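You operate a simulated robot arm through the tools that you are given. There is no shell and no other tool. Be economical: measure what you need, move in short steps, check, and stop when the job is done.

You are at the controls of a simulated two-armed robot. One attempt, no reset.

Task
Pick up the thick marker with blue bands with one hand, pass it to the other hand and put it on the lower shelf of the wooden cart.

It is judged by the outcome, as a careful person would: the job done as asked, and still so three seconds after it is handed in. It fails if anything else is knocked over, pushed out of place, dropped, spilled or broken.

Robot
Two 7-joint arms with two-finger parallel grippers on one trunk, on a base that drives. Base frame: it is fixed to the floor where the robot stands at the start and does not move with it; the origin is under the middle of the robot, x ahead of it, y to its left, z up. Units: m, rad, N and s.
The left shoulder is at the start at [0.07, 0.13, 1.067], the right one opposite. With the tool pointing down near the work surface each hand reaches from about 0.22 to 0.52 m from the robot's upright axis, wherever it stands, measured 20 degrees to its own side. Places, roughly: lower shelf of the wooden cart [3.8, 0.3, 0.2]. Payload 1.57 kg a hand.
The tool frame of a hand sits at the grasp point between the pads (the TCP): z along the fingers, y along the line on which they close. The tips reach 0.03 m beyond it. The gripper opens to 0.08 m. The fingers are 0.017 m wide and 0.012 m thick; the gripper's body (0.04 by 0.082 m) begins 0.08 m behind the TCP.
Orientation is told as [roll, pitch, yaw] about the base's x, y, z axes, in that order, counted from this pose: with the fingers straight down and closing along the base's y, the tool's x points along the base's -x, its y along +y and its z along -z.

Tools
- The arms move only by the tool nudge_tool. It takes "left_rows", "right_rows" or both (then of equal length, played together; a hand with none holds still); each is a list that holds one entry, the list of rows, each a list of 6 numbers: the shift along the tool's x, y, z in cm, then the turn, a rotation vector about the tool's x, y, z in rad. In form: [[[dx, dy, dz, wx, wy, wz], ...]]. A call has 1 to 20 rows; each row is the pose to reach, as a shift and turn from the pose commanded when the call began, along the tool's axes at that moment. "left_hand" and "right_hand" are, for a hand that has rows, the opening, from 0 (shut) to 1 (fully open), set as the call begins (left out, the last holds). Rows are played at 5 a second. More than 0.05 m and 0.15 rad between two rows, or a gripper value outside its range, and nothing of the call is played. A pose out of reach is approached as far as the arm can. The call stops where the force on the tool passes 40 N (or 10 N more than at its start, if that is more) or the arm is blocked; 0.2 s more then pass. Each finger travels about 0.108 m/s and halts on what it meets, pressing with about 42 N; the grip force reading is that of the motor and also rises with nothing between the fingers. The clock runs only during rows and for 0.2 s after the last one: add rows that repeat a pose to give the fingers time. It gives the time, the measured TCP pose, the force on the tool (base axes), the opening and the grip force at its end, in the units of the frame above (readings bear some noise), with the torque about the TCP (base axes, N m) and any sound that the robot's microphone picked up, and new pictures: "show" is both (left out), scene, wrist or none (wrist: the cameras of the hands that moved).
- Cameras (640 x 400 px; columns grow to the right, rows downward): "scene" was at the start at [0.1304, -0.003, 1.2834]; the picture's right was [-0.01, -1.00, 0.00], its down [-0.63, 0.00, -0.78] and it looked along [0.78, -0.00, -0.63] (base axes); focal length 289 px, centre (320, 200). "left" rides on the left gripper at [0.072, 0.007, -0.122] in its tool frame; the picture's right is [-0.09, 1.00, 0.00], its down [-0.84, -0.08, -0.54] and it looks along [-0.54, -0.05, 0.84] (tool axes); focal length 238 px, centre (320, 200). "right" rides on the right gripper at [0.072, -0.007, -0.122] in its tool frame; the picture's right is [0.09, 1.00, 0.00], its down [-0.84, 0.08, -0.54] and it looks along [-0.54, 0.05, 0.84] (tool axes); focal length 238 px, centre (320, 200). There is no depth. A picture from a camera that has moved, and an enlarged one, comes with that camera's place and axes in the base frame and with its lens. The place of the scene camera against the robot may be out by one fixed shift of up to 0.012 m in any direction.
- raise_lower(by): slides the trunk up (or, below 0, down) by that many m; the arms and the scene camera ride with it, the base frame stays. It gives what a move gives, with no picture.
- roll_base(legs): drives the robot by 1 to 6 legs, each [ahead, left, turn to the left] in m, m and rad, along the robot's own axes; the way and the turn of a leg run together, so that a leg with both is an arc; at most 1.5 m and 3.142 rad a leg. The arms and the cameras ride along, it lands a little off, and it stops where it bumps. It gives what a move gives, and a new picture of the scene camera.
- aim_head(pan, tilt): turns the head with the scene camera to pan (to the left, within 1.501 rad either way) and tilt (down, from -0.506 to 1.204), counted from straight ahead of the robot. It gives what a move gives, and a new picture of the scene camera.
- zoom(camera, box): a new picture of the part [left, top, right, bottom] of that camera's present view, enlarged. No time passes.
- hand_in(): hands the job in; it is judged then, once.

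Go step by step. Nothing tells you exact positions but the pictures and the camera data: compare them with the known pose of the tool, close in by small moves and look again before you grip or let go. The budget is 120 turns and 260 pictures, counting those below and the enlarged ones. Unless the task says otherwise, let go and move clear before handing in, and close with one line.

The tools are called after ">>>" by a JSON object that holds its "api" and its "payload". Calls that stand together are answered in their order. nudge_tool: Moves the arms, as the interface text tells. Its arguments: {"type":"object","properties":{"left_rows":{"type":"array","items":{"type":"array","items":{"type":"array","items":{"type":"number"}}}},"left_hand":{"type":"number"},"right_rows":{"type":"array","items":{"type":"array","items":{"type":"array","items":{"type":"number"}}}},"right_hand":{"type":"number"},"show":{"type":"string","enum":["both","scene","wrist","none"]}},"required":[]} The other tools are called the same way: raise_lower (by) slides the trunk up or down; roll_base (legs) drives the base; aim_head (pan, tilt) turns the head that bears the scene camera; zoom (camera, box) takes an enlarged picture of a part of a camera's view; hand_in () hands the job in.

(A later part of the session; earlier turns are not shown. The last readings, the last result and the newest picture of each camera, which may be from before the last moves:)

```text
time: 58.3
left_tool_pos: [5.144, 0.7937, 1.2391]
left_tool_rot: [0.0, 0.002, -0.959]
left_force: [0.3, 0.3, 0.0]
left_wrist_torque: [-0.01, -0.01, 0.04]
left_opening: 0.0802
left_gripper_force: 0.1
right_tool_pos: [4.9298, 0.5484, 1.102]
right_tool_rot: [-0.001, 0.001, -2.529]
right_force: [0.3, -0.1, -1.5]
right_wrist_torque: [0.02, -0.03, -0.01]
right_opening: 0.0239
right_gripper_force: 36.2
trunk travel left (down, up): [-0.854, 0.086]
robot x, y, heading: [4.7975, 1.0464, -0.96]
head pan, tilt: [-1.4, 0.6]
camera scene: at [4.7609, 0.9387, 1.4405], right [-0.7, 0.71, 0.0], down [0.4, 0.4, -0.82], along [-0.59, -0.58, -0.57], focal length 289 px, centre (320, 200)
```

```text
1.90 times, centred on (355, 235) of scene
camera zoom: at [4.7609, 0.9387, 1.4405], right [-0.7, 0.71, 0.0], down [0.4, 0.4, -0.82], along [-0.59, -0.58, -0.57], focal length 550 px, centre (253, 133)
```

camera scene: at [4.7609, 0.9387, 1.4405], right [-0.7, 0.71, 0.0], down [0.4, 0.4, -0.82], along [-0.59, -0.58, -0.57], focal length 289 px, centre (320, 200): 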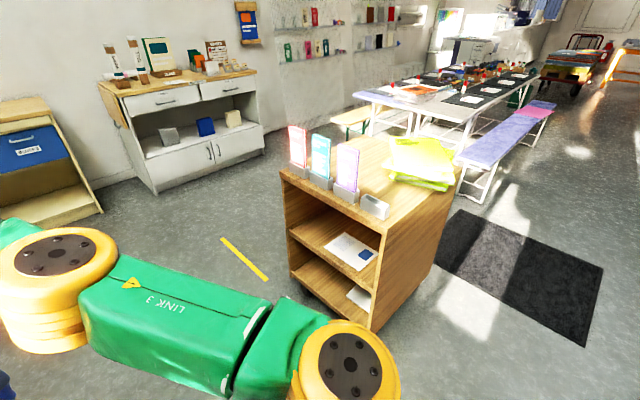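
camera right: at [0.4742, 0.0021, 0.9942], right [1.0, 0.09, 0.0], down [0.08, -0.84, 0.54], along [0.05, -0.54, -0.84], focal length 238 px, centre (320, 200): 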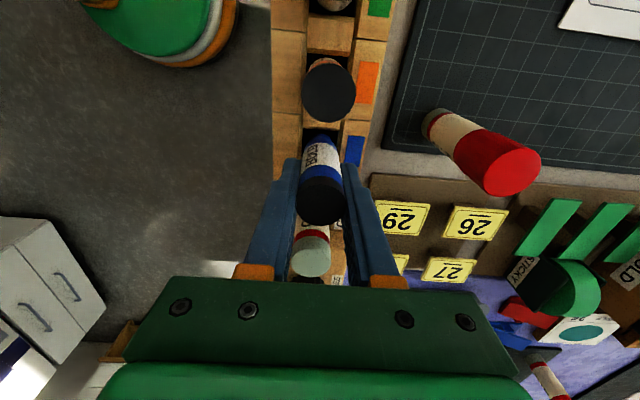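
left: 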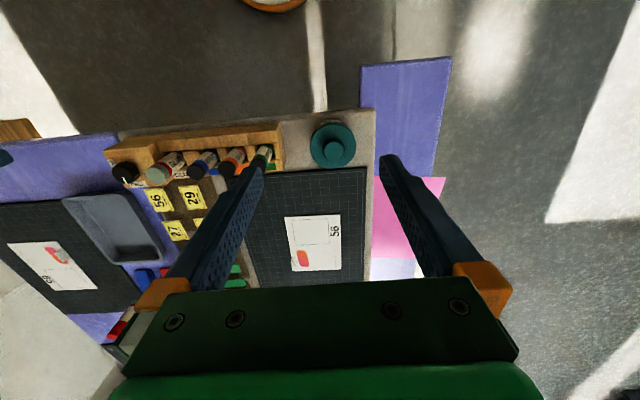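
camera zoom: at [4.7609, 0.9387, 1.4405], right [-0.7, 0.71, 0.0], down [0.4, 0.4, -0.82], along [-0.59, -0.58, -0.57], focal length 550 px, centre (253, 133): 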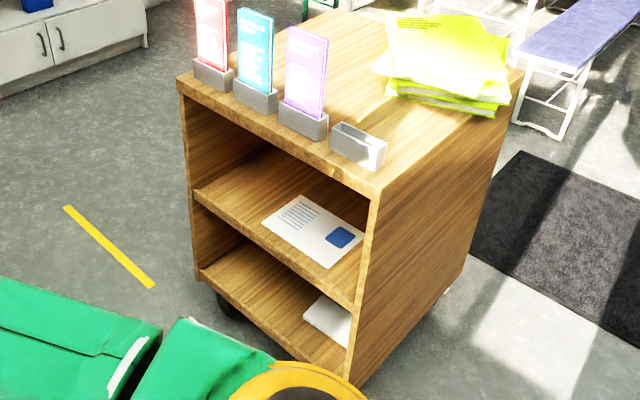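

The lower shelf's free part is toward -y, with the front face at x≈4.02. Now the handover: I pitch the left hand so its fingers point straight ahead.

>>> {"api": "nudge_tool", "payload": {"left_rows": [[[-1.3, 0, 0.7, 0, -0.143, 0], [-2.6, 0, 1.4, 0, -0.286, 0], [-3.9, 0, 2.1, 0, -0.428, 0], [-5.2, 0, 2.8, 0, -0.571, 0], [-6.5, 0, 3.5, 0, -0.714, 0], [-7.8, 0, 4.2, 0, -0.857, 0], [-9.1, 0, 4.9, 0, -1.0, 0], [-10.4, 0, 5.6, 0, -1.142, 0], [-11.7, 0, 6.3, 0, -1.285, 0], [-13, 0, 7, 0, -1.428, 0], [-14.3, 0, 7.7, 0, -1.571, 0], [-14.3, 0, 7.7, 0, -1.571, 0]]], "show": "none"}}

>>> {"api": "aim_head", "payload": {"pan": 0, "tilt": 0.6}}

```text
time: 60.9
left_tool_pos: [5.2267, 0.6774, 1.1617]
left_tool_rot: [-1.966, -1.57, 1.008]
left_force: [0.1, -1.0, -0.6]
left_wrist_torque: [-0.02, -0.04, -0.03]
left_opening: 0.08
left_gripper_force: 0.1
right_tool_pos: [4.9284, 0.5501, 1.1053]
right_tool_rot: [0.0, 0.0, -2.528]
right_force: [1.1, 0.4, -0.6]
right_wrist_torque: [-0.01, 0.0, 0.02]
right_opening: 0.024
right_gripper_force: 36.1
trunk travel left (down, up): [-0.854, 0.086]
robot x, y, heading: [4.8016, 1.0469, -0.964]
head pan, tilt: [-1.4, 0.6]
```

```text
time: 62.4
left_tool_pos: [5.2268, 0.6773, 1.1622]
left_tool_rot: [-1.02, -1.571, 0.059]
left_force: [0.4, 0.6, -0.3]
left_wrist_torque: [0.0, 0.04, 0.0]
left_opening: 0.08
left_gripper_force: 0.2
right_tool_pos: [4.9288, 0.5481, 1.1023]
right_tool_rot: [0.0, 0.001, -2.528]
right_force: [0.3, 0.8, 0.2]
right_wrist_torque: [0.01, -0.03, -0.03]
right_opening: 0.024
right_gripper_force: 36.4
trunk travel left (down, up): [-0.854, 0.086]
robot x, y, heading: [4.802, 1.0456, -0.963]
head pan, tilt: [0.0, 0.6]
camera scene: at [4.8739, 0.9289, 1.4405], right [-0.82, -0.57, 0.0], down [-0.32, 0.46, -0.82], along [0.47, -0.68, -0.57], focal length 289 px, centre (320, 200)
```

scene: 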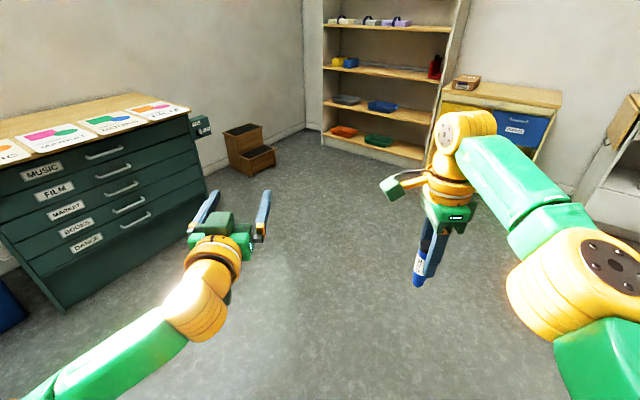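

The left hand reaches this pose comfortably. I check how much marker is exposed below the right fingers.

>>> {"api": "zoom", "payload": {"camera": "scene", "box": [370, 190, 490, 300]}}

```text
3.64 times, centred on (430, 245) of scene
camera zoom: at [4.8739, 0.9289, 1.4405], right [-0.82, -0.57, 0.0], down [-0.32, 0.46, -0.82], along [0.47, -0.68, -0.57], focal length 1051 px, centre (-80, 36)
```

zoom: 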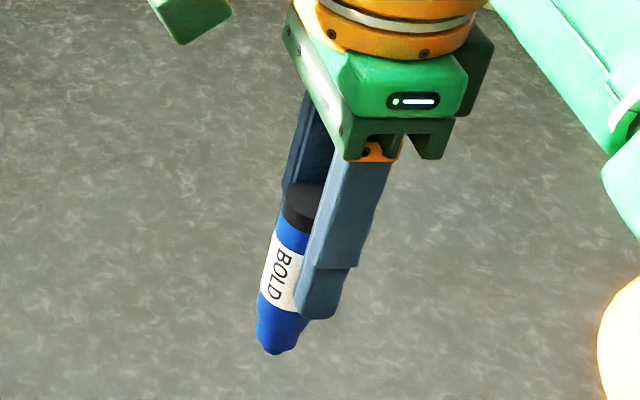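

The marker is about 10 cm long with a tapered lower end, so it's best laid flat. I'll have the left hand take it coaxially from below, fingers up, so later a pitch-down lets it lie on the shelf. First I lower and pitch up the left hand.

>>> {"api": "nudge_tool", "payload": {"left_rows": [[[4, 0, -0.6, 0, 0, 0], [8, 0, -1.2, 0, -0.1, 0], [12, 0, -1.8, 0, -0.24, 0], [16, 0, -2.4, 0, -0.38, 0], [20, 0, -3, 0, -0.52, 0], [24, 0, -3.6, 0, -0.66, 0], [26, 0, -4.2, 0, -0.8, 0], [26, 0, -4.8, 0, -0.94, 0], [26, 0, -5.4, 0, -1.08, 0], [26, 0, -6, 0, -1.22, 0], [26, 0, -6.5, 0, -1.36, 0], [26, 0, -6.5, 0, -1.48, 0], [26, 0, -6.5, 0, -1.48, 0]]]}}

```text
time: 65.2
left_tool_pos: [5.1548, 0.8352, 1.1244]
left_tool_rot: [3.14, -0.091, 2.182]
left_force: [0.0, -0.1, -0.6]
left_wrist_torque: [-0.02, 0.0, 0.04]
left_opening: 0.0801
left_gripper_force: 0.1
left hand out of reach, approached as far as the arm can: row 5, 6, 7, 8, 9, 10, 11, 12, 13
right_tool_pos: [4.9278, 0.5489, 1.1025]
right_tool_rot: [0.0, 0.0, -2.529]
right_force: [-0.2, -0.1, 0.2]
right_wrist_torque: [0.04, -0.02, 0.0]
right_opening: 0.0242
right_gripper_force: 35.6
trunk travel left (down, up): [-0.854, 0.086]
robot x, y, heading: [4.7964, 1.0478, -0.96]
head pan, tilt: [0.0, 0.6]
camera scene: at [4.8723, 0.9282, 1.4405], right [-0.82, -0.57, 0.0], down [-0.32, 0.46, -0.83], along [0.47, -0.68, -0.56], focal length 289 px, centre (320, 200)
camera left: at [5.1945, 0.7899, 0.9969], right [0.76, 0.65, 0.01], down [-0.57, 0.68, -0.46], along [-0.31, 0.35, 0.89], focal length 238 px, centre (320, 200)
```

scene: 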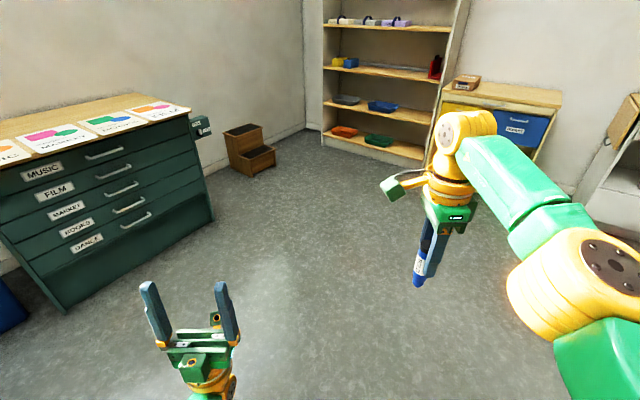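
left: 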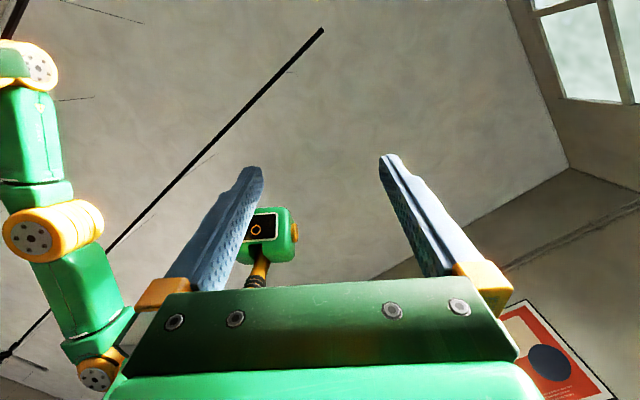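

The upward pose works but only higher and closer in. I test whether the left hand can come toward the middle in this pose.

>>> {"api": "nudge_tool", "payload": {"left_rows": [[[1, -3, 0, 0, 0, 0], [2, -6, 0, 0, 0, 0], [3, -9, 0, 0, 0, 0], [4, -12, 0, 0, 0, 0], [5, -14, 0, 0, 0, 0], [5, -14, 0, 0, 0, 0]]], "show": "scene"}}

```text
time: 66.6
left_tool_pos: [5.0744, 0.7629, 1.1532]
left_tool_rot: [3.144, -0.091, 2.184]
left_force: [0.0, -0.3, 0.1]
left_wrist_torque: [0.0, 0.0, -0.03]
left_opening: 0.0799
left_gripper_force: 0.0
left hand out of reach, approached as far as the arm can: row 1, 2, 3, 4, 5, 6
right_tool_pos: [4.9269, 0.5497, 1.1032]
right_tool_rot: [0.002, 0.001, -2.528]
right_force: [-1.0, -1.0, -1.2]
right_wrist_torque: [0.0, -0.01, -0.03]
right_opening: 0.0242
right_gripper_force: 36.3
trunk travel left (down, up): [-0.854, 0.086]
robot x, y, heading: [4.7993, 1.0474, -0.957]
head pan, tilt: [0.0, 0.6]
camera scene: at [4.873, 0.9284, 1.4405], right [-0.82, -0.57, 0.0], down [-0.32, 0.46, -0.82], along [0.47, -0.68, -0.57], focal length 289 px, centre (320, 200)
```

scene: 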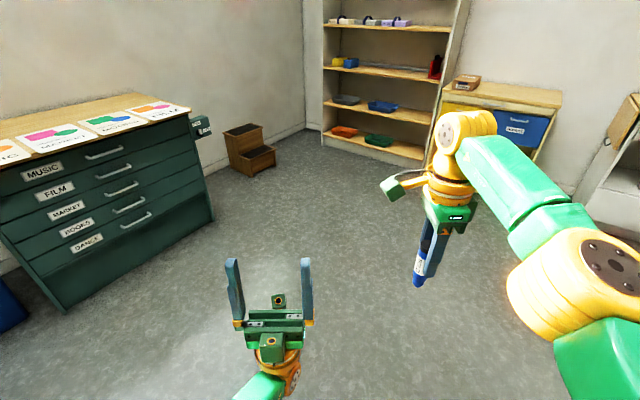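

Face-to-face horizontally looks more natural for both arms. I return the left hand to pointing ahead and out to the side, and tilt the right hand to point left.

>>> {"api": "nudge_tool", "payload": {"left_rows": [[[0, 3, 0, 0, 0.13, 0], [0, 6, 0, 0, 0.27, 0], [0, 9, 0, 0, 0.41, 0], [0, 12, 0, 0, 0.55, 0], [0, 14, 0, 0, 0.69, 0], [1, 14, 0, 0, 0.83, 0], [2, 14, 0, 0, 0.97, 0], [4, 14, 0, 0, 1.1, 0], [6, 14, 0, 0, 1.23, 0], [8, 14, 0, 0, 1.36, 0], [10, 14, 0, 0, 1.48, 0], [10, 14, 0, 0, 1.48, 0]]], "right_rows": [[[0, 0, 0, 0, 0, 0], [0, 0, 0, 0, 0.14, 0], [0.5, 0, 0, 0, 0.28, 0], [1, 0, 0, 0, 0.42, 0], [2, 0, 0, 0, 0.56, 0], [3, 0, 0, 0, 0.7, 0], [4, 0, 0, 0, 0.84, 0], [5, 0, 0, 0, 0.98, 0], [6, 0, 0, 0, 1.12, 0], [7, 0, 0, 0, 1.26, 0], [8, 0, 0, 0, 1.4, 0], [8, 0, 0, 0, 1.54, 0]]], "show": "scene"}}

```text
time: 69.2
left_tool_pos: [5.2489, 0.7619, 1.1429]
left_tool_rot: [0.061, -1.569, -1.02]
left_force: [0.4, 0.5, -0.1]
left_wrist_torque: [-0.01, 0.0, 0.02]
left_opening: 0.0802
left_gripper_force: 0.0
right_tool_pos: [4.9874, 0.6151, 1.1097]
right_tool_rot: [0.02, 1.543, -2.509]
right_force: [0.5, 0.4, 0.1]
right_wrist_torque: [-0.01, -0.01, -0.02]
right_opening: 0.0
right_gripper_force: 20.9
right hand out of reach, approached as far as the arm can: row 7, 8, 9, 10, 11, 12
trunk travel left (down, up): [-0.854, 0.086]
robot x, y, heading: [4.8001, 1.0463, -0.957]
head pan, tilt: [0.0, 0.6]
camera scene: at [4.8737, 0.9292, 1.4405], right [-0.82, -0.57, 0.0], down [-0.32, 0.46, -0.83], along [0.47, -0.68, -0.56], focal length 289 px, centre (320, 200)
```

scene: 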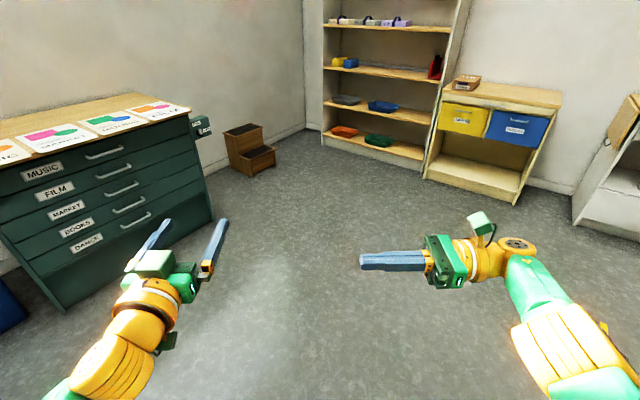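

The right gripper reads shut with nothing in it: the marker has slipped out. I must find it; I look down at the floor.

>>> {"api": "aim_head", "payload": {"pan": -0.2, "tilt": 1.2}}

>>> {"api": "aim_head", "payload": {"pan": -1.3, "tilt": 0.9}}

>>> {"api": "zoom", "payload": {"camera": "right", "box": [0, 0, 640, 400]}}

```text
time: 70.2
left_tool_pos: [5.2506, 0.7624, 1.1416]
left_tool_rot: [-1.007, -1.57, 0.05]
left_force: [-0.4, -0.2, -0.5]
left_wrist_torque: [0.01, -0.02, 0.04]
left_opening: 0.0802
left_gripper_force: 0.1
right_tool_pos: [4.9874, 0.6162, 1.1088]
right_tool_rot: [0.014, 1.54, -2.512]
right_force: [-0.3, 0.3, -0.2]
right_wrist_torque: [-0.05, -0.04, 0.0]
right_opening: 0.0
right_gripper_force: 21.8
trunk travel left (down, up): [-0.854, 0.086]
robot x, y, heading: [4.7987, 1.0438, -0.958]
head pan, tilt: [-0.201, 1.201]
camera scene: at [4.8456, 0.9502, 1.3959], right [-0.92, -0.4, 0.0], down [-0.37, 0.85, -0.36], along [0.14, -0.33, -0.93], focal length 289 px, centre (320, 200)
```

scene: 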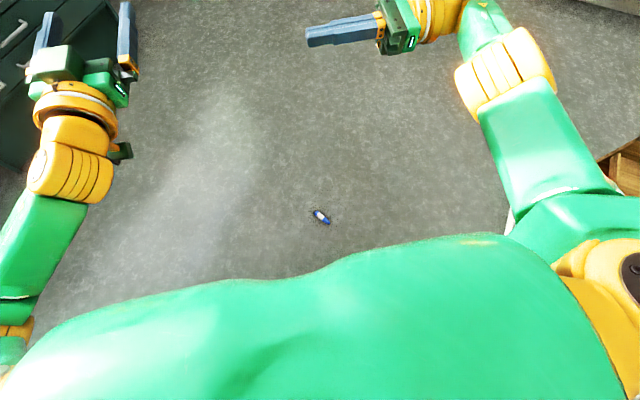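

```text
time: 71.5
left_tool_pos: [5.2497, 0.7611, 1.1424]
left_tool_rot: [-1.109, -1.569, 0.149]
left_force: [0.2, -1.4, -0.2]
left_wrist_torque: [-0.01, 0.02, 0.01]
left_opening: 0.0799
left_gripper_force: 0.1
right_tool_pos: [4.9873, 0.6155, 1.1085]
right_tool_rot: [0.014, 1.539, -2.514]
right_force: [0.5, -0.1, 0.5]
right_wrist_torque: [-0.01, -0.03, 0.0]
right_opening: 0.0
right_gripper_force: 21.1
trunk travel left (down, up): [-0.854, 0.086]
robot x, y, heading: [4.7984, 1.0477, -0.957]
head pan, tilt: [-1.3, 0.901]
camera scene: at [4.7753, 0.9433, 1.4157], right [-0.77, 0.64, 0.0], down [0.5, 0.61, -0.62], along [-0.39, -0.48, -0.78], focal length 289 px, centre (320, 200)
```

scene: 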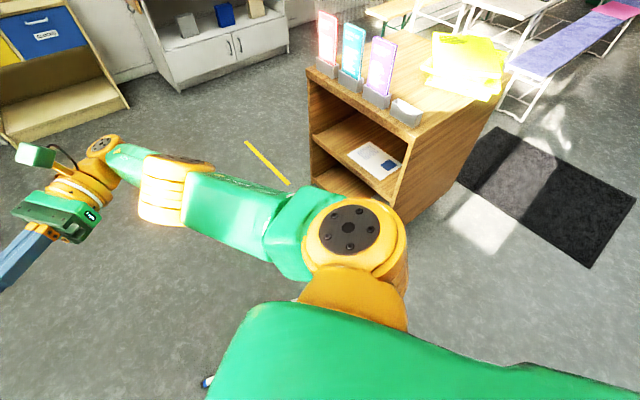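

```text
1.00 times, centred on (320, 200) of right (not enlarged: the box is as wide or as high as the picture)
camera zoom: at [4.8858, 0.5512, 1.184], right [0.58, -0.81, 0.09], down [-0.42, -0.39, -0.82], along [0.7, 0.43, -0.57], focal length 238 px, centre (320, 200)
```

zoom: 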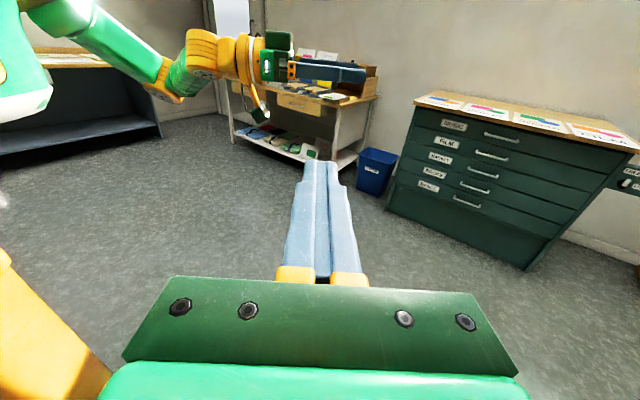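

The marker lies on the floor just in front of the robot. I can recover it; I look closely at its pose.

>>> {"api": "aim_head", "payload": {"pan": -0.2, "tilt": 1.2}}

>>> {"api": "zoom", "payload": {"camera": "scene", "box": [280, 190, 360, 240]}}

```text
time: 72.9
left_tool_pos: [5.2493, 0.7615, 1.1428]
left_tool_rot: [-1.118, -1.569, 0.161]
left_force: [-0.3, 0.6, 0.2]
left_wrist_torque: [-0.02, 0.01, 0.0]
left_opening: 0.0799
left_gripper_force: 0.0
right_tool_pos: [4.9866, 0.614, 1.1087]
right_tool_rot: [0.016, 1.54, -2.511]
right_force: [0.0, -0.1, 1.0]
right_wrist_torque: [0.02, 0.01, -0.01]
right_opening: 0.0001
right_gripper_force: 21.4
trunk travel left (down, up): [-0.854, 0.086]
robot x, y, heading: [4.8025, 1.0419, -0.957]
head pan, tilt: [-0.201, 1.201]
camera scene: at [4.8455, 0.9502, 1.3959], right [-0.92, -0.4, 0.0], down [-0.37, 0.86, -0.36], along [0.14, -0.33, -0.93], focal length 289 px, centre (320, 200)
```

scene: 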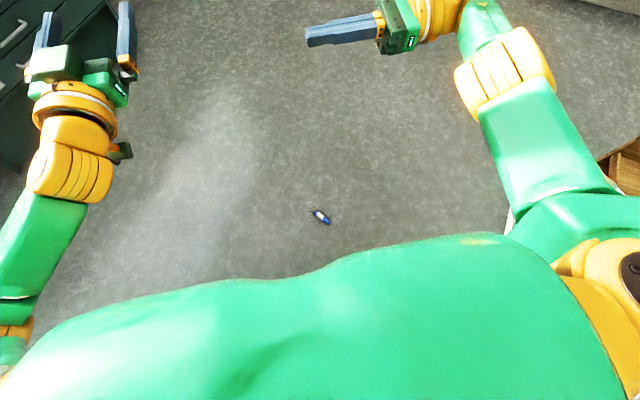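

```text
8.00 times, centred on (320, 215) of scene
camera zoom: at [4.8455, 0.9502, 1.3959], right [-0.92, -0.4, 0.0], down [-0.37, 0.86, -0.36], along [0.14, -0.33, -0.93], focal length 2312 px, centre (320, 80)
```

zoom: 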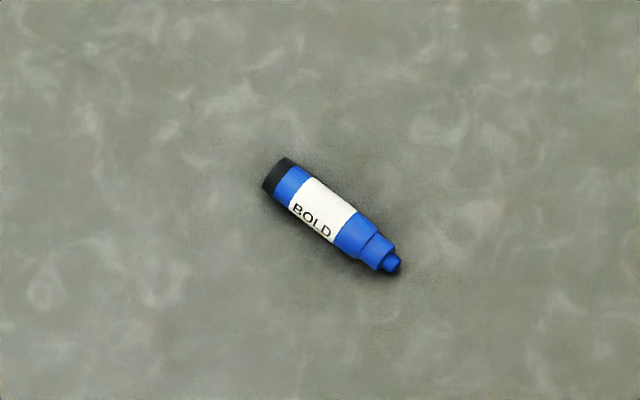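

It's intact at about (5.01, 0.54) on the floor. Plan: re-align the base so the marker points straight ahead, pick it pointing-down with the right hand, and pass it to the left hand pointing forward along the marker. First I put the right hand back pointing down.

>>> {"api": "nudge_tool", "payload": {"right_rows": [[[0, 0, -1, 0, -0.14, 0], [0, 0, -2, 0, -0.28, 0], [0, 0, -3, 0, -0.42, 0], [0, 0, -4, 0, -0.56, 0], [0, 0, -5, 0, -0.7, 0], [0, 0, -6, 0, -0.84, 0], [0, 0, -7, 0, -0.98, 0], [0, 0, -7, 0, -1.12, 0], [0, 0, -7, 0, -1.26, 0], [0, 0, -7, 0, -1.4, 0], [0, 0, -7, 0, -1.54, 0], [0, 0, -7, 0, -1.54, 0]]], "right_hand": 1, "show": "none"}}

>>> {"api": "nudge_tool", "payload": {"right_rows": [[[0, 0, 0, 0, 0, -0.14], [0, 0, 0, 0, 0, -0.28], [0, 0, 0, 0, 0, -0.42], [0, 0, 0, 0, 0, -0.56], [0, 0, 0, 0, 0, -0.7], [0, 0, 0, 0, 0, -0.84], [0, 0, 0, 0, 0, -0.98], [0, 0, 0, 0, 0, -1.12], [0, 0, 0, 0, 0, -1.26], [0, 0, 0, 0, 0, -1.4], [0, 0, 0, 0, 0, -1.54], [0, 0, 0, 0, 0, -1.57]]], "show": "none"}}

>>> {"api": "roll_base", "payload": {"legs": [[-0.15, 0, 0], [0, 0, 0.68], [0, -0.37, 0]]}}

```text
time: 75.5
left_tool_pos: [5.2492, 0.7612, 1.1431]
left_tool_rot: [-0.164, -1.571, -0.795]
left_force: [-0.5, 0.3, 0.2]
left_wrist_torque: [0.01, -0.01, -0.01]
left_opening: 0.0798
left_gripper_force: 0.1
right_tool_pos: [4.9419, 0.5576, 1.1189]
right_tool_rot: [0.021, -0.002, -2.529]
right_force: [-0.3, 0.1, -0.7]
right_wrist_torque: [-0.01, 0.02, -0.03]
right_opening: 0.0801
right_gripper_force: 0.1
right hand out of reach, approached as far as the arm can: row 1, 2, 3, 4, 5, 6, 7, 8, 9, 10, 11, 12
trunk travel left (down, up): [-0.854, 0.086]
robot x, y, heading: [4.7979, 1.0473, -0.962]
head pan, tilt: [-0.201, 1.201]
```

```text
time: 78.1
left_tool_pos: [5.249, 0.762, 1.1423]
left_tool_rot: [-1.126, -1.569, 0.168]
left_force: [0.8, -0.5, -0.3]
left_wrist_torque: [-0.02, 0.05, -0.01]
left_opening: 0.0798
left_gripper_force: 0.1
right_tool_pos: [4.9299, 0.5745, 1.1107]
right_tool_rot: [0.0, -0.001, -0.958]
right_force: [0.4, -0.1, -0.5]
right_wrist_torque: [-0.01, -0.04, -0.02]
right_opening: 0.08
right_gripper_force: 0.0
trunk travel left (down, up): [-0.854, 0.086]
robot x, y, heading: [4.7978, 1.0465, -0.962]
head pan, tilt: [-0.201, 1.201]
```

```text
time: 83.2
left_tool_pos: [5.1389, 0.8785, 1.1424]
left_tool_rot: [-1.411, -1.57, 1.134]
left_force: [0.7, -0.4, 0.6]
left_wrist_torque: [0.0, 0.01, 0.0]
left_opening: 0.0798
left_gripper_force: 0.0
right_tool_pos: [5.0077, 0.5343, 1.1107]
right_tool_rot: [-0.002, 0.001, -0.277]
right_force: [-0.3, -0.5, 0.1]
right_wrist_torque: [0.0, 0.03, 0.03]
right_opening: 0.0801
right_gripper_force: 0.0
trunk travel left (down, up): [-0.854, 0.086]
robot x, y, heading: [4.6101, 0.8156, -0.28]
head pan, tilt: [-0.201, 1.201]
camera scene: at [4.7027, 0.7743, 1.3959], right [-0.46, -0.89, 0.0], down [-0.83, 0.43, -0.36], along [0.32, -0.17, -0.93], focal length 289 px, centre (320, 200)
```

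scene: 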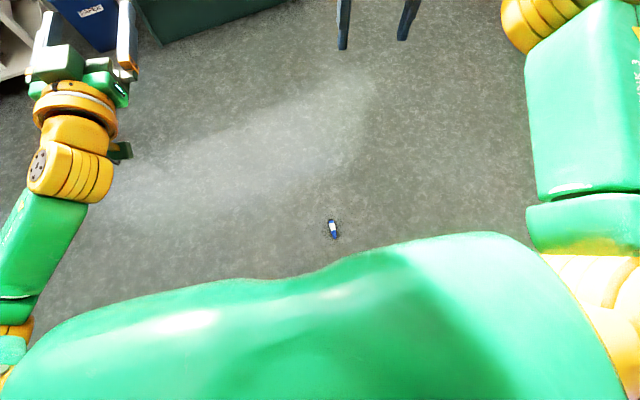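

The right hand is right above the marker. I lower the trunk to bring the hands near the floor.

>>> {"api": "raise_lower", "payload": {"by": -0.75}}

>>> {"api": "zoom", "payload": {"camera": "right", "box": [160, 80, 480, 280]}}

>>> {"api": "aim_head", "payload": {"pan": -0.2, "tilt": 0.7}}

```text
refused: -0.75 is not a number from -0.4 to 0.4
```

```text
2.00 times, centred on (320, 180) of right
camera zoom: at [4.937, 0.5456, 1.2326], right [0.18, 0.98, 0.0], down [0.83, -0.15, 0.54], along [0.53, -0.1, -0.84], focal length 477 px, centre (320, 240)
```

zoom: 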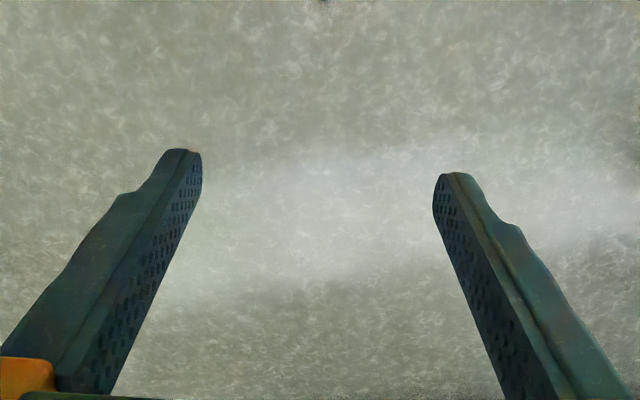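

```text
time: 84.2
left_tool_pos: [5.138, 0.8768, 1.1422]
left_tool_rot: [-0.953, -1.571, 0.677]
left_force: [0.0, 0.7, -0.5]
left_wrist_torque: [0.01, 0.0, -0.02]
left_opening: 0.0801
left_gripper_force: 0.1
right_tool_pos: [5.0072, 0.531, 1.1106]
right_tool_rot: [-0.001, -0.001, -0.278]
right_force: [1.0, -0.9, 0.7]
right_wrist_torque: [0.0, 0.01, 0.01]
right_opening: 0.0802
right_gripper_force: 0.1
trunk travel left (down, up): [-0.854, 0.086]
robot x, y, heading: [4.6128, 0.8153, -0.282]
head pan, tilt: [-0.201, 0.7]
camera scene: at [4.7277, 0.7585, 1.4318], right [-0.46, -0.89, 0.0], down [-0.57, 0.3, -0.76], along [0.68, -0.35, -0.64], focal length 289 px, centre (320, 200)
```

scene: 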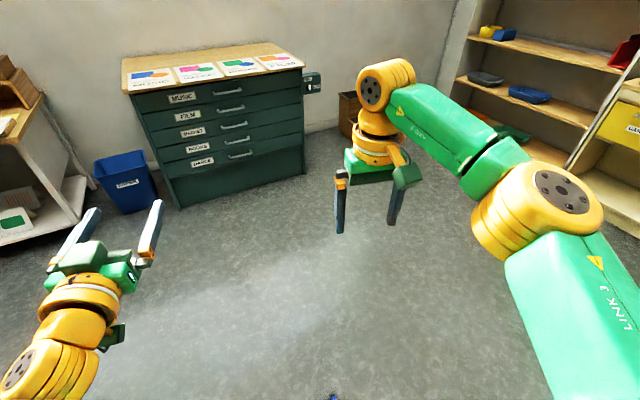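

>>> {"api": "raise_lower", "payload": {"by": -0.4}}

>>> {"api": "raise_lower", "payload": {"by": -0.35}}

>>> {"api": "aim_head", "payload": {"pan": -0.25, "tilt": 0.8}}

>>> {"api": "zoom", "payload": {"camera": "right", "box": [160, 0, 480, 200]}}

```text
time: 88.0
left_tool_pos: [5.1376, 0.8764, 0.7425]
left_tool_rot: [-1.099, -1.568, 0.821]
left_force: [-0.4, 0.4, 0.2]
left_wrist_torque: [-0.02, 0.02, 0.0]
left_opening: 0.0802
left_gripper_force: 0.1
right_tool_pos: [5.0075, 0.5311, 0.7109]
right_tool_rot: [0.0, 0.001, -0.277]
right_force: [-0.7, -0.3, 0.1]
right_wrist_torque: [0.0, -0.02, 0.0]
right_opening: 0.0801
right_gripper_force: 0.0
trunk travel left (down, up): [-0.454, 0.486]
robot x, y, heading: [4.6101, 0.8185, -0.278]
head pan, tilt: [-0.201, 0.7]
```

```text
time: 91.4
left_tool_pos: [5.1373, 0.877, 0.3917]
left_tool_rot: [-1.079, -1.57, 0.801]
left_force: [0.3, -0.1, 0.3]
left_wrist_torque: [-0.01, -0.04, 0.01]
left_opening: 0.0799
left_gripper_force: 0.1
right_tool_pos: [5.0058, 0.5317, 0.3606]
right_tool_rot: [0.0, 0.0, -0.276]
right_force: [1.1, -0.2, 0.7]
right_wrist_torque: [-0.03, -0.02, 0.03]
right_opening: 0.0801
right_gripper_force: 0.2
trunk travel left (down, up): [-0.104, 0.836]
robot x, y, heading: [4.6123, 0.8177, -0.281]
head pan, tilt: [-0.201, 0.7]
```

```text
time: 92.1
left_tool_pos: [5.138, 0.8775, 0.3912]
left_tool_rot: [-1.037, -1.571, 0.759]
left_force: [0.2, 0.0, 0.1]
left_wrist_torque: [-0.03, 0.02, -0.01]
left_opening: 0.0799
left_gripper_force: 0.1
right_tool_pos: [5.0066, 0.5309, 0.3609]
right_tool_rot: [0.001, -0.001, -0.278]
right_force: [-0.1, 0.0, 0.3]
right_wrist_torque: [0.02, -0.01, -0.01]
right_opening: 0.0801
right_gripper_force: 0.0
trunk travel left (down, up): [-0.104, 0.836]
robot x, y, heading: [4.6101, 0.8149, -0.278]
head pan, tilt: [-0.25, 0.799]
camera scene: at [4.722, 0.7573, 0.6737], right [-0.5, -0.86, 0.0], down [-0.62, 0.36, -0.7], along [0.6, -0.35, -0.72], focal length 289 px, centre (320, 200)
```

scene: 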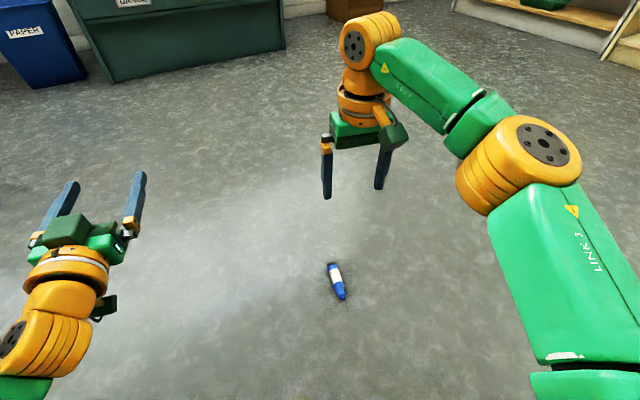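

```text
2.00 times, centred on (320, 100) of right
camera zoom: at [4.9363, 0.5438, 0.4823], right [0.18, 0.98, 0.0], down [0.83, -0.15, 0.54], along [0.53, -0.1, -0.84], focal length 477 px, centre (320, 400)
```

zoom: 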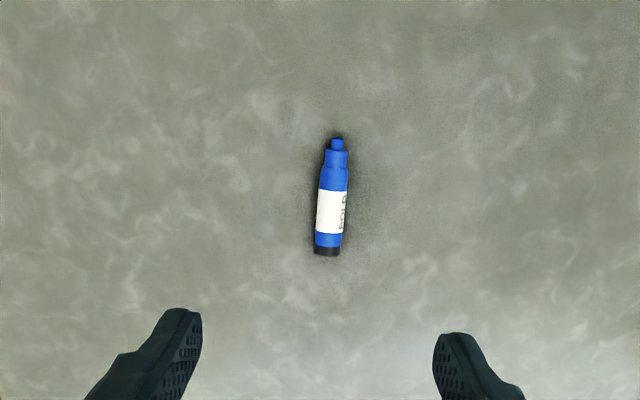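

The marker is aligned with the robot's heading. I lower further and bring the open right hand over the black end.

>>> {"api": "raise_lower", "payload": {"by": -0.1}}

>>> {"api": "nudge_tool", "payload": {"right_rows": [[[-2, 0.5, 0, 0, 0, 0], [-4.2, 1.05, 0, 0, 0, 0], [-4.2, 1.05, 4, 0, 0, 0], [-4.2, 1.05, 8, 0, 0, 0], [-4.2, 1.05, 12, 0, 0, 0], [-4.2, 1.05, 15.5, 0, 0, 0], [-4.2, 1.05, 15.5, 0, 0, 0]]]}}

>>> {"api": "zoom", "payload": {"camera": "scene", "box": [240, 100, 480, 300]}}

```text
time: 93.4
left_tool_pos: [5.1385, 0.8777, 0.2916]
left_tool_rot: [-1.106, -1.569, 0.828]
left_force: [-0.2, 0.0, -0.5]
left_wrist_torque: [0.01, -0.01, 0.01]
left_opening: 0.0801
left_gripper_force: 0.0
right_tool_pos: [5.0069, 0.5317, 0.2611]
right_tool_rot: [0.001, 0.0, -0.278]
right_force: [-0.1, 0.1, 0.0]
right_wrist_torque: [-0.03, 0.02, 0.03]
right_opening: 0.0801
right_gripper_force: 0.0
trunk travel left (down, up): [-0.004, 0.936]
robot x, y, heading: [4.608, 0.8174, -0.283]
head pan, tilt: [-0.25, 0.799]
```

```text
time: 95.0
left_tool_pos: [5.1361, 0.8784, 0.2923]
left_tool_rot: [-1.076, -1.569, 0.798]
left_force: [0.0, 0.0, -0.8]
left_wrist_torque: [-0.02, 0.0, 0.01]
left_opening: 0.0801
left_gripper_force: 0.2
right_tool_pos: [5.0372, 0.5327, 0.112]
right_tool_rot: [0.001, -0.001, -0.276]
right_force: [-0.8, -0.3, -0.5]
right_wrist_torque: [0.0, 0.01, 0.01]
right_opening: 0.0802
right_gripper_force: 0.1
right hand out of reach, approached as far as the arm can: row 2, 3, 4, 5, 6, 7
trunk travel left (down, up): [-0.004, 0.936]
robot x, y, heading: [4.611, 0.813, -0.275]
head pan, tilt: [-0.25, 0.799]
camera scene: at [4.722, 0.7573, 0.5736], right [-0.5, -0.86, 0.0], down [-0.62, 0.36, -0.7], along [0.6, -0.35, -0.72], focal length 289 px, centre (320, 200)
camera right: at [4.9667, 0.5452, 0.234], right [0.18, 0.98, 0.0], down [0.83, -0.15, 0.54], along [0.53, -0.1, -0.84], focal length 238 px, centre (320, 200)
```

scene: 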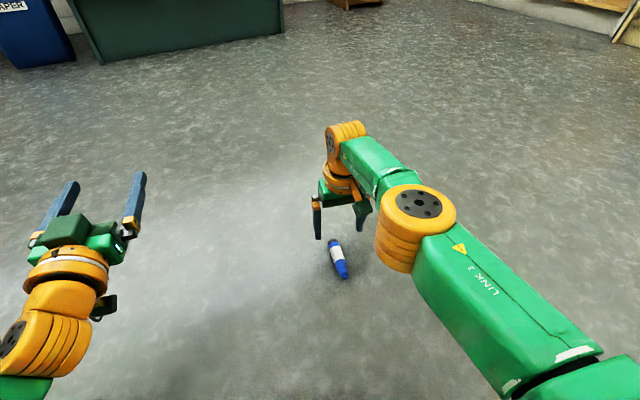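
right: 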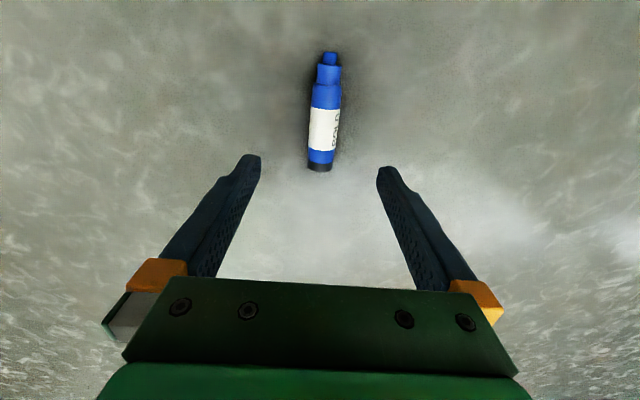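

```text
2.00 times, centred on (360, 200) of scene
camera zoom: at [4.722, 0.7573, 0.5736], right [-0.5, -0.86, 0.0], down [-0.62, 0.36, -0.7], along [0.6, -0.35, -0.72], focal length 578 px, centre (240, 200)
```

zoom: 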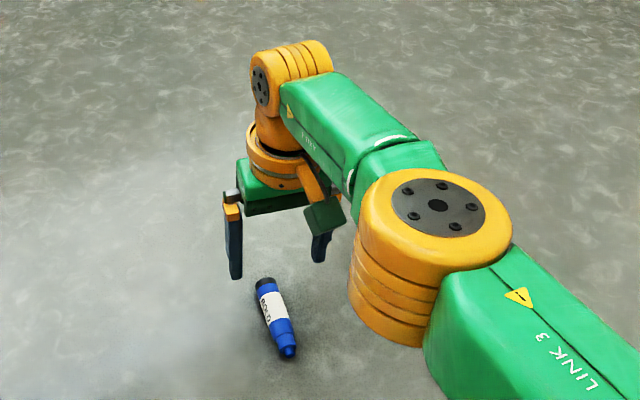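

The arm is at its reach limit; I roll 6 cm forward and re-look.

>>> {"api": "roll_base", "payload": {"legs": [[0.06, 0, 0]]}}

>>> {"api": "zoom", "payload": {"camera": "right", "box": [220, 40, 420, 240]}}

```text
time: 96.0
left_tool_pos: [5.1965, 0.8603, 0.292]
left_tool_rot: [-1.084, -1.571, 0.808]
left_force: [-0.1, -0.1, 0.2]
left_wrist_torque: [-0.01, -0.03, 0.03]
left_opening: 0.08
left_gripper_force: 0.0
right_tool_pos: [5.0951, 0.5157, 0.1129]
right_tool_rot: [0.0, -0.001, -0.278]
right_force: [-0.4, 0.4, -0.6]
right_wrist_torque: [0.0, 0.03, 0.0]
right_opening: 0.08
right_gripper_force: 0.0
trunk travel left (down, up): [-0.004, 0.936]
robot x, y, heading: [4.67, 0.7989, -0.28]
head pan, tilt: [-0.25, 0.799]
camera scene: at [4.7799, 0.7405, 0.5736], right [-0.51, -0.86, 0.0], down [-0.62, 0.36, -0.7], along [0.6, -0.35, -0.72], focal length 289 px, centre (320, 200)
```

scene: 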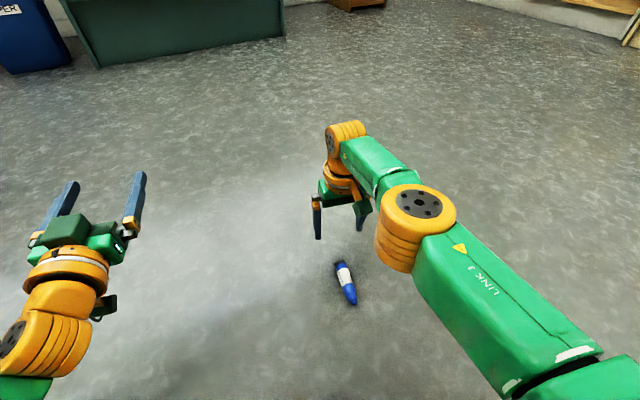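

```text
2.00 times, centred on (320, 140) of right
camera zoom: at [5.0244, 0.5281, 0.2345], right [0.19, 0.98, 0.0], down [0.83, -0.16, 0.54], along [0.53, -0.1, -0.84], focal length 477 px, centre (320, 320)
```

zoom: 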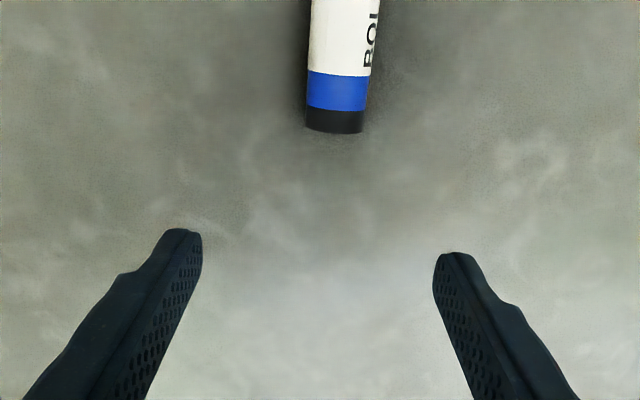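

>>> {"api": "nudge_tool", "payload": {"right_rows": [[[2.5, 0.1, 0, 0, 0, 0], [5.1, 0.2, 0, 0, 0, 0], [5.1, 0.2, 2, 0, 0, 0], [5.1, 0.2, 3.5, 0, 0, 0], [5.1, 0.2, 3.5, 0, 0, 0]]]}}

>>> {"api": "zoom", "payload": {"camera": "scene", "box": [270, 170, 430, 310]}}

```text
time: 97.2
left_tool_pos: [5.1956, 0.8595, 0.2918]
left_tool_rot: [-0.977, -1.569, 0.703]
left_force: [0.2, 0.4, 0.1]
left_wrist_torque: [0.01, -0.01, 0.03]
left_opening: 0.0798
left_gripper_force: 0.0
right_tool_pos: [5.0954, 0.5162, 0.111]
right_tool_rot: [0.0, 0.001, -0.279]
right_force: [0.5, -0.1, -0.5]
right_wrist_torque: [0.04, -0.04, 0.0]
right_opening: 0.08
right_gripper_force: 0.1
right hand out of reach, approached as far as the arm can: row 1, 2, 3, 4, 5
trunk travel left (down, up): [-0.004, 0.936]
robot x, y, heading: [4.6683, 0.7995, -0.283]
head pan, tilt: [-0.25, 0.799]
camera scene: at [4.7799, 0.7405, 0.5736], right [-0.51, -0.86, 0.0], down [-0.62, 0.36, -0.7], along [0.6, -0.35, -0.72], focal length 289 px, centre (320, 200)
camera right: at [5.0244, 0.5281, 0.2344], right [0.19, 0.98, 0.0], down [0.83, -0.16, 0.54], along [0.53, -0.1, -0.84], focal length 238 px, centre (320, 200)
```

scene: 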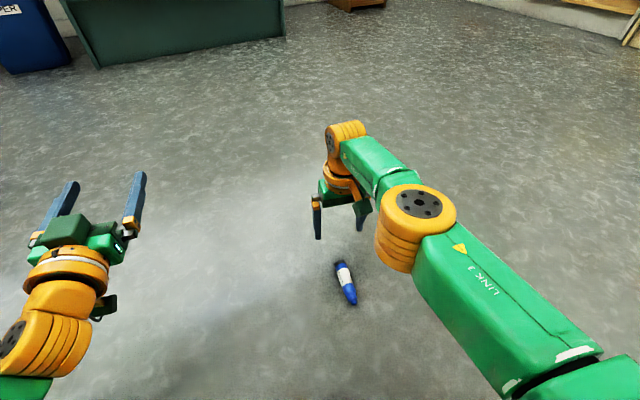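
right: 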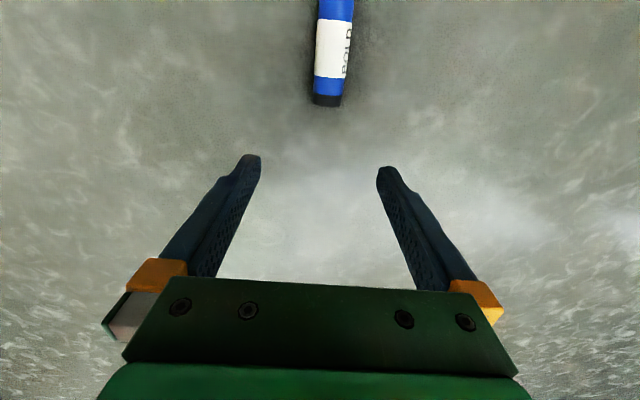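

```text
2.86 times, centred on (350, 240) of scene
camera zoom: at [4.7799, 0.7405, 0.5736], right [-0.51, -0.86, 0.0], down [-0.62, 0.36, -0.7], along [0.6, -0.35, -0.72], focal length 826 px, centre (234, 86)
```

zoom: 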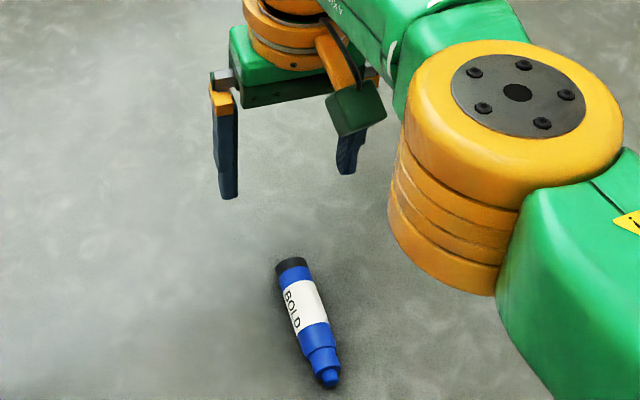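

No motion happened; the arm seems stuck at a joint limit. I back off upward and inward, to re-approach from another configuration.

>>> {"api": "nudge_tool", "payload": {"right_rows": [[[0, 0, -3, 0, 0, 0], [1.5, 0, -6, 0, 0, 0], [3, 0, -9, 0, 0, 0], [4.5, 0, -9, 0, 0, 0], [5.1, 0.2, -9, 0, 0, 0], [5.1, 0.2, -9, 0, 0, 0]]], "show": "none"}}

>>> {"api": "nudge_tool", "payload": {"right_rows": [[[0, 0, 2, 0, 0, 0], [0, 0, 4, 0, 0, 0], [0, 0, 6, 0, 0, 0], [0, 0, 8, 0, 0, 0], [0, 0, 10, 0, 0, 0], [0, 0, 12, 0, 0, 0], [0, 0, 12, 0, 0, 0]]]}}

```text
time: 98.6
left_tool_pos: [5.1946, 0.8599, 0.2909]
left_tool_rot: [-1.006, -1.569, 0.725]
left_force: [0.7, 0.3, -1.7]
left_wrist_torque: [0.0, -0.01, 0.0]
left_opening: 0.0801
left_gripper_force: 0.1
right_tool_pos: [5.0968, 0.5321, 0.1949]
right_tool_rot: [-0.001, 0.002, -0.282]
right_force: [0.5, 0.0, 1.0]
right_wrist_torque: [0.01, 0.0, 0.01]
right_opening: 0.0799
right_gripper_force: 0.0
right hand out of reach, approached as far as the arm can: row 1, 2, 3, 4, 5, 6
trunk travel left (down, up): [-0.004, 0.936]
robot x, y, heading: [4.6685, 0.7979, -0.285]
head pan, tilt: [-0.25, 0.799]
```

```text
time: 100.2
left_tool_pos: [5.1962, 0.8592, 0.2924]
left_tool_rot: [-0.941, -1.57, 0.661]
left_force: [0.1, 0.1, 0.4]
left_wrist_torque: [0.02, -0.01, -0.01]
left_opening: 0.0799
left_gripper_force: 0.1
right_tool_pos: [5.0898, 0.5331, 0.0742]
right_tool_rot: [-0.001, 0.0, -0.279]
right_force: [-0.5, 0.0, -0.5]
right_wrist_torque: [-0.02, -0.04, 0.01]
right_opening: 0.08
right_gripper_force: 0.1
right hand out of reach, approached as far as the arm can: row 6, 7
trunk travel left (down, up): [-0.004, 0.936]
robot x, y, heading: [4.6657, 0.7967, -0.285]
head pan, tilt: [-0.25, 0.799]
camera scene: at [4.7799, 0.7405, 0.5736], right [-0.51, -0.86, 0.0], down [-0.62, 0.36, -0.7], along [0.6, -0.35, -0.72], focal length 289 px, centre (320, 200)
camera right: at [5.02, 0.5457, 0.1949], right [0.19, 0.98, 0.0], down [0.83, -0.16, 0.54], along [0.53, -0.1, -0.84], focal length 238 px, centre (320, 200)
```

scene: 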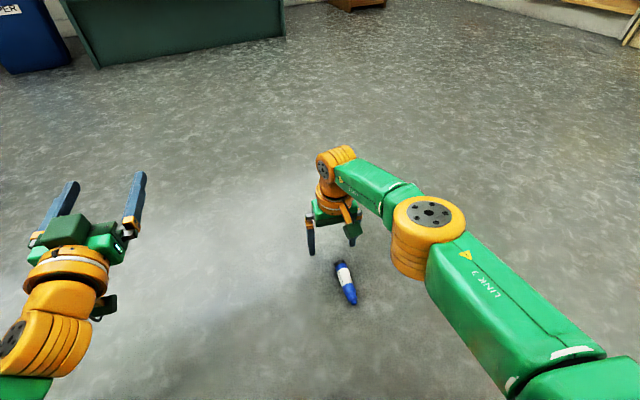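
right: 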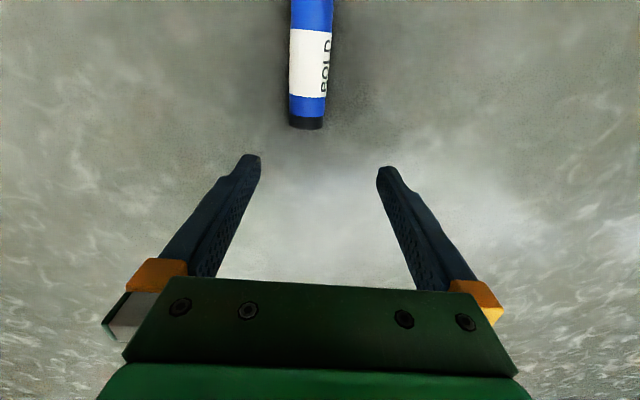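

I'll use the base for the fine fore-aft alignment and the arm for the descent.

>>> {"api": "roll_base", "payload": {"legs": [[-0.04, -0.012, 0]]}}

>>> {"api": "nudge_tool", "payload": {"right_rows": [[[0, 0, 0.7, 0, 0, 0], [0, 0, 1.4, 0, 0, 0], [0, 0, 2, 0, 0, 0], [0, 0, 2, 0, 0, 0]]]}}

>>> {"api": "zoom", "payload": {"camera": "scene", "box": [270, 170, 430, 310]}}

```text
time: 101.1
left_tool_pos: [5.1551, 0.8598, 0.2921]
left_tool_rot: [-0.973, -1.569, 0.694]
left_force: [-0.3, 0.4, -0.3]
left_wrist_torque: [0.02, 0.02, -0.03]
left_opening: 0.08
left_gripper_force: 0.0
right_tool_pos: [5.0499, 0.5325, 0.0738]
right_tool_rot: [0.0, 0.0, -0.279]
right_force: [-0.1, 1.0, -0.3]
right_wrist_torque: [0.02, 0.01, -0.01]
right_opening: 0.08
right_gripper_force: 0.0
trunk travel left (down, up): [-0.004, 0.936]
robot x, y, heading: [4.6222, 0.7975, -0.28]
head pan, tilt: [-0.25, 0.799]
camera scene: at [4.7389, 0.7399, 0.5736], right [-0.51, -0.86, 0.0], down [-0.62, 0.36, -0.7], along [0.6, -0.35, -0.72], focal length 289 px, centre (320, 200)
```

scene: 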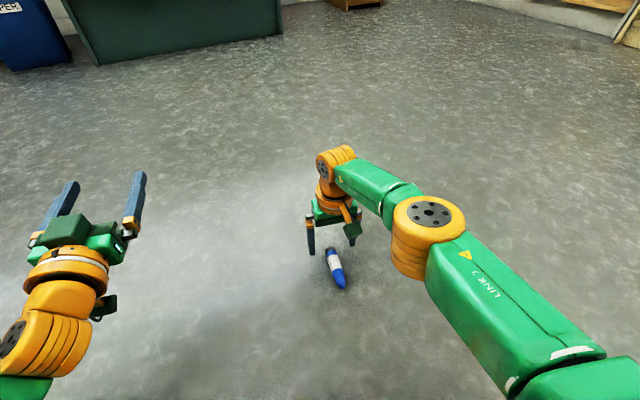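

```text
time: 102.1
left_tool_pos: [5.1542, 0.8593, 0.2921]
left_tool_rot: [-0.928, -1.569, 0.651]
left_force: [-0.3, -0.2, 0.6]
left_wrist_torque: [-0.01, -0.02, 0.02]
left_opening: 0.08
left_gripper_force: 0.0
right_tool_pos: [5.0468, 0.5329, 0.0539]
right_tool_rot: [0.0, 0.0, -0.279]
right_force: [-0.5, 0.8, -0.7]
right_wrist_torque: [-0.02, -0.01, 0.02]
right_opening: 0.0799
right_gripper_force: 0.0
right hand out of reach, approached as far as the arm can: row 3, 4
trunk travel left (down, up): [-0.004, 0.936]
robot x, y, heading: [4.6273, 0.7988, -0.284]
head pan, tilt: [-0.25, 0.799]
camera scene: at [4.7389, 0.7399, 0.5736], right [-0.51, -0.86, 0.0], down [-0.62, 0.36, -0.7], along [0.6, -0.35, -0.72], focal length 289 px, centre (320, 200)
camera right: at [4.9763, 0.5458, 0.1756], right [0.18, 0.98, 0.0], down [0.83, -0.16, 0.54], along [0.53, -0.1, -0.84], focal length 238 px, centre (320, 200)
```

scene: 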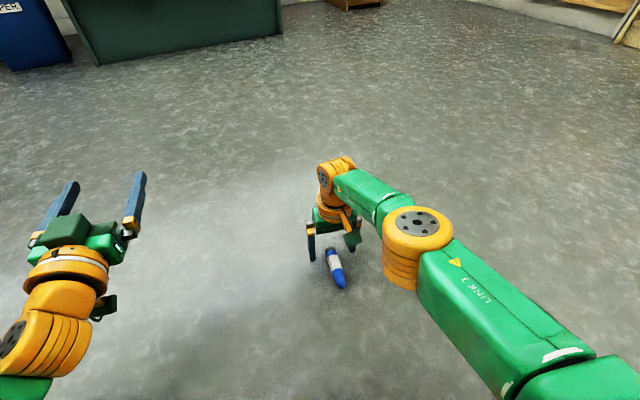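
right: 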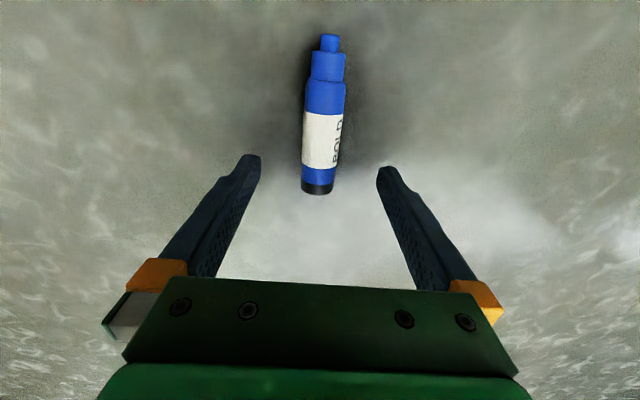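

```text
2.86 times, centred on (350, 240) of scene
camera zoom: at [4.7389, 0.7399, 0.5736], right [-0.51, -0.86, 0.0], down [-0.62, 0.36, -0.7], along [0.6, -0.35, -0.72], focal length 826 px, centre (234, 86)
```

zoom: 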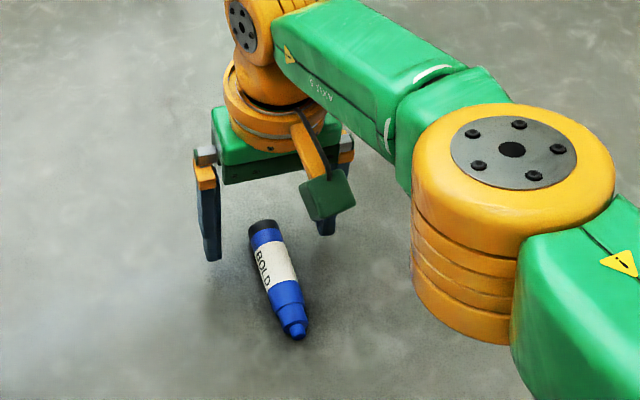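

Well aligned (about 2 cm from the black end). Down the last 2 cm slowly.

>>> {"api": "nudge_tool", "payload": {"right_rows": [[[-0.2, 0, 0.6, 0, 0, 0], [-0.3, 0, 1.2, 0, 0, 0], [-0.3, 0, 1.8, 0, 0, 0], [-0.3, 0, 1.9, 0, 0, 0]]], "show": "wrist"}}

```text
time: 103.1
left_tool_pos: [5.1545, 0.8593, 0.292]
left_tool_rot: [-0.916, -1.571, 0.638]
left_force: [-0.3, 0.6, 0.3]
left_wrist_torque: [-0.01, 0.0, -0.01]
left_opening: 0.0799
left_gripper_force: 0.1
right_tool_pos: [5.0417, 0.5341, 0.036]
right_tool_rot: [0.003, 0.0, -0.28]
right_force: [0.5, 0.6, -0.1]
right_wrist_torque: [0.01, -0.01, -0.03]
right_opening: 0.08
right_gripper_force: 0.0
right hand out of reach, approached as far as the arm can: row 1, 2, 3, 4
trunk travel left (down, up): [-0.004, 0.936]
robot x, y, heading: [4.6263, 0.7953, -0.282]
head pan, tilt: [-0.25, 0.799]
camera right: at [4.9709, 0.5469, 0.1575], right [0.19, 0.98, 0.0], down [0.83, -0.16, 0.54], along [0.53, -0.1, -0.84], focal length 238 px, centre (320, 200)
```

right: 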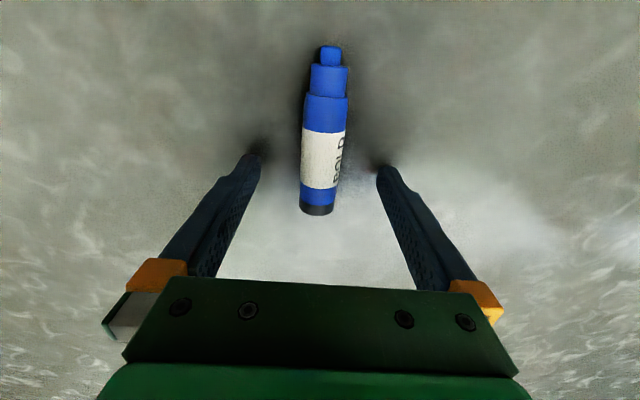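

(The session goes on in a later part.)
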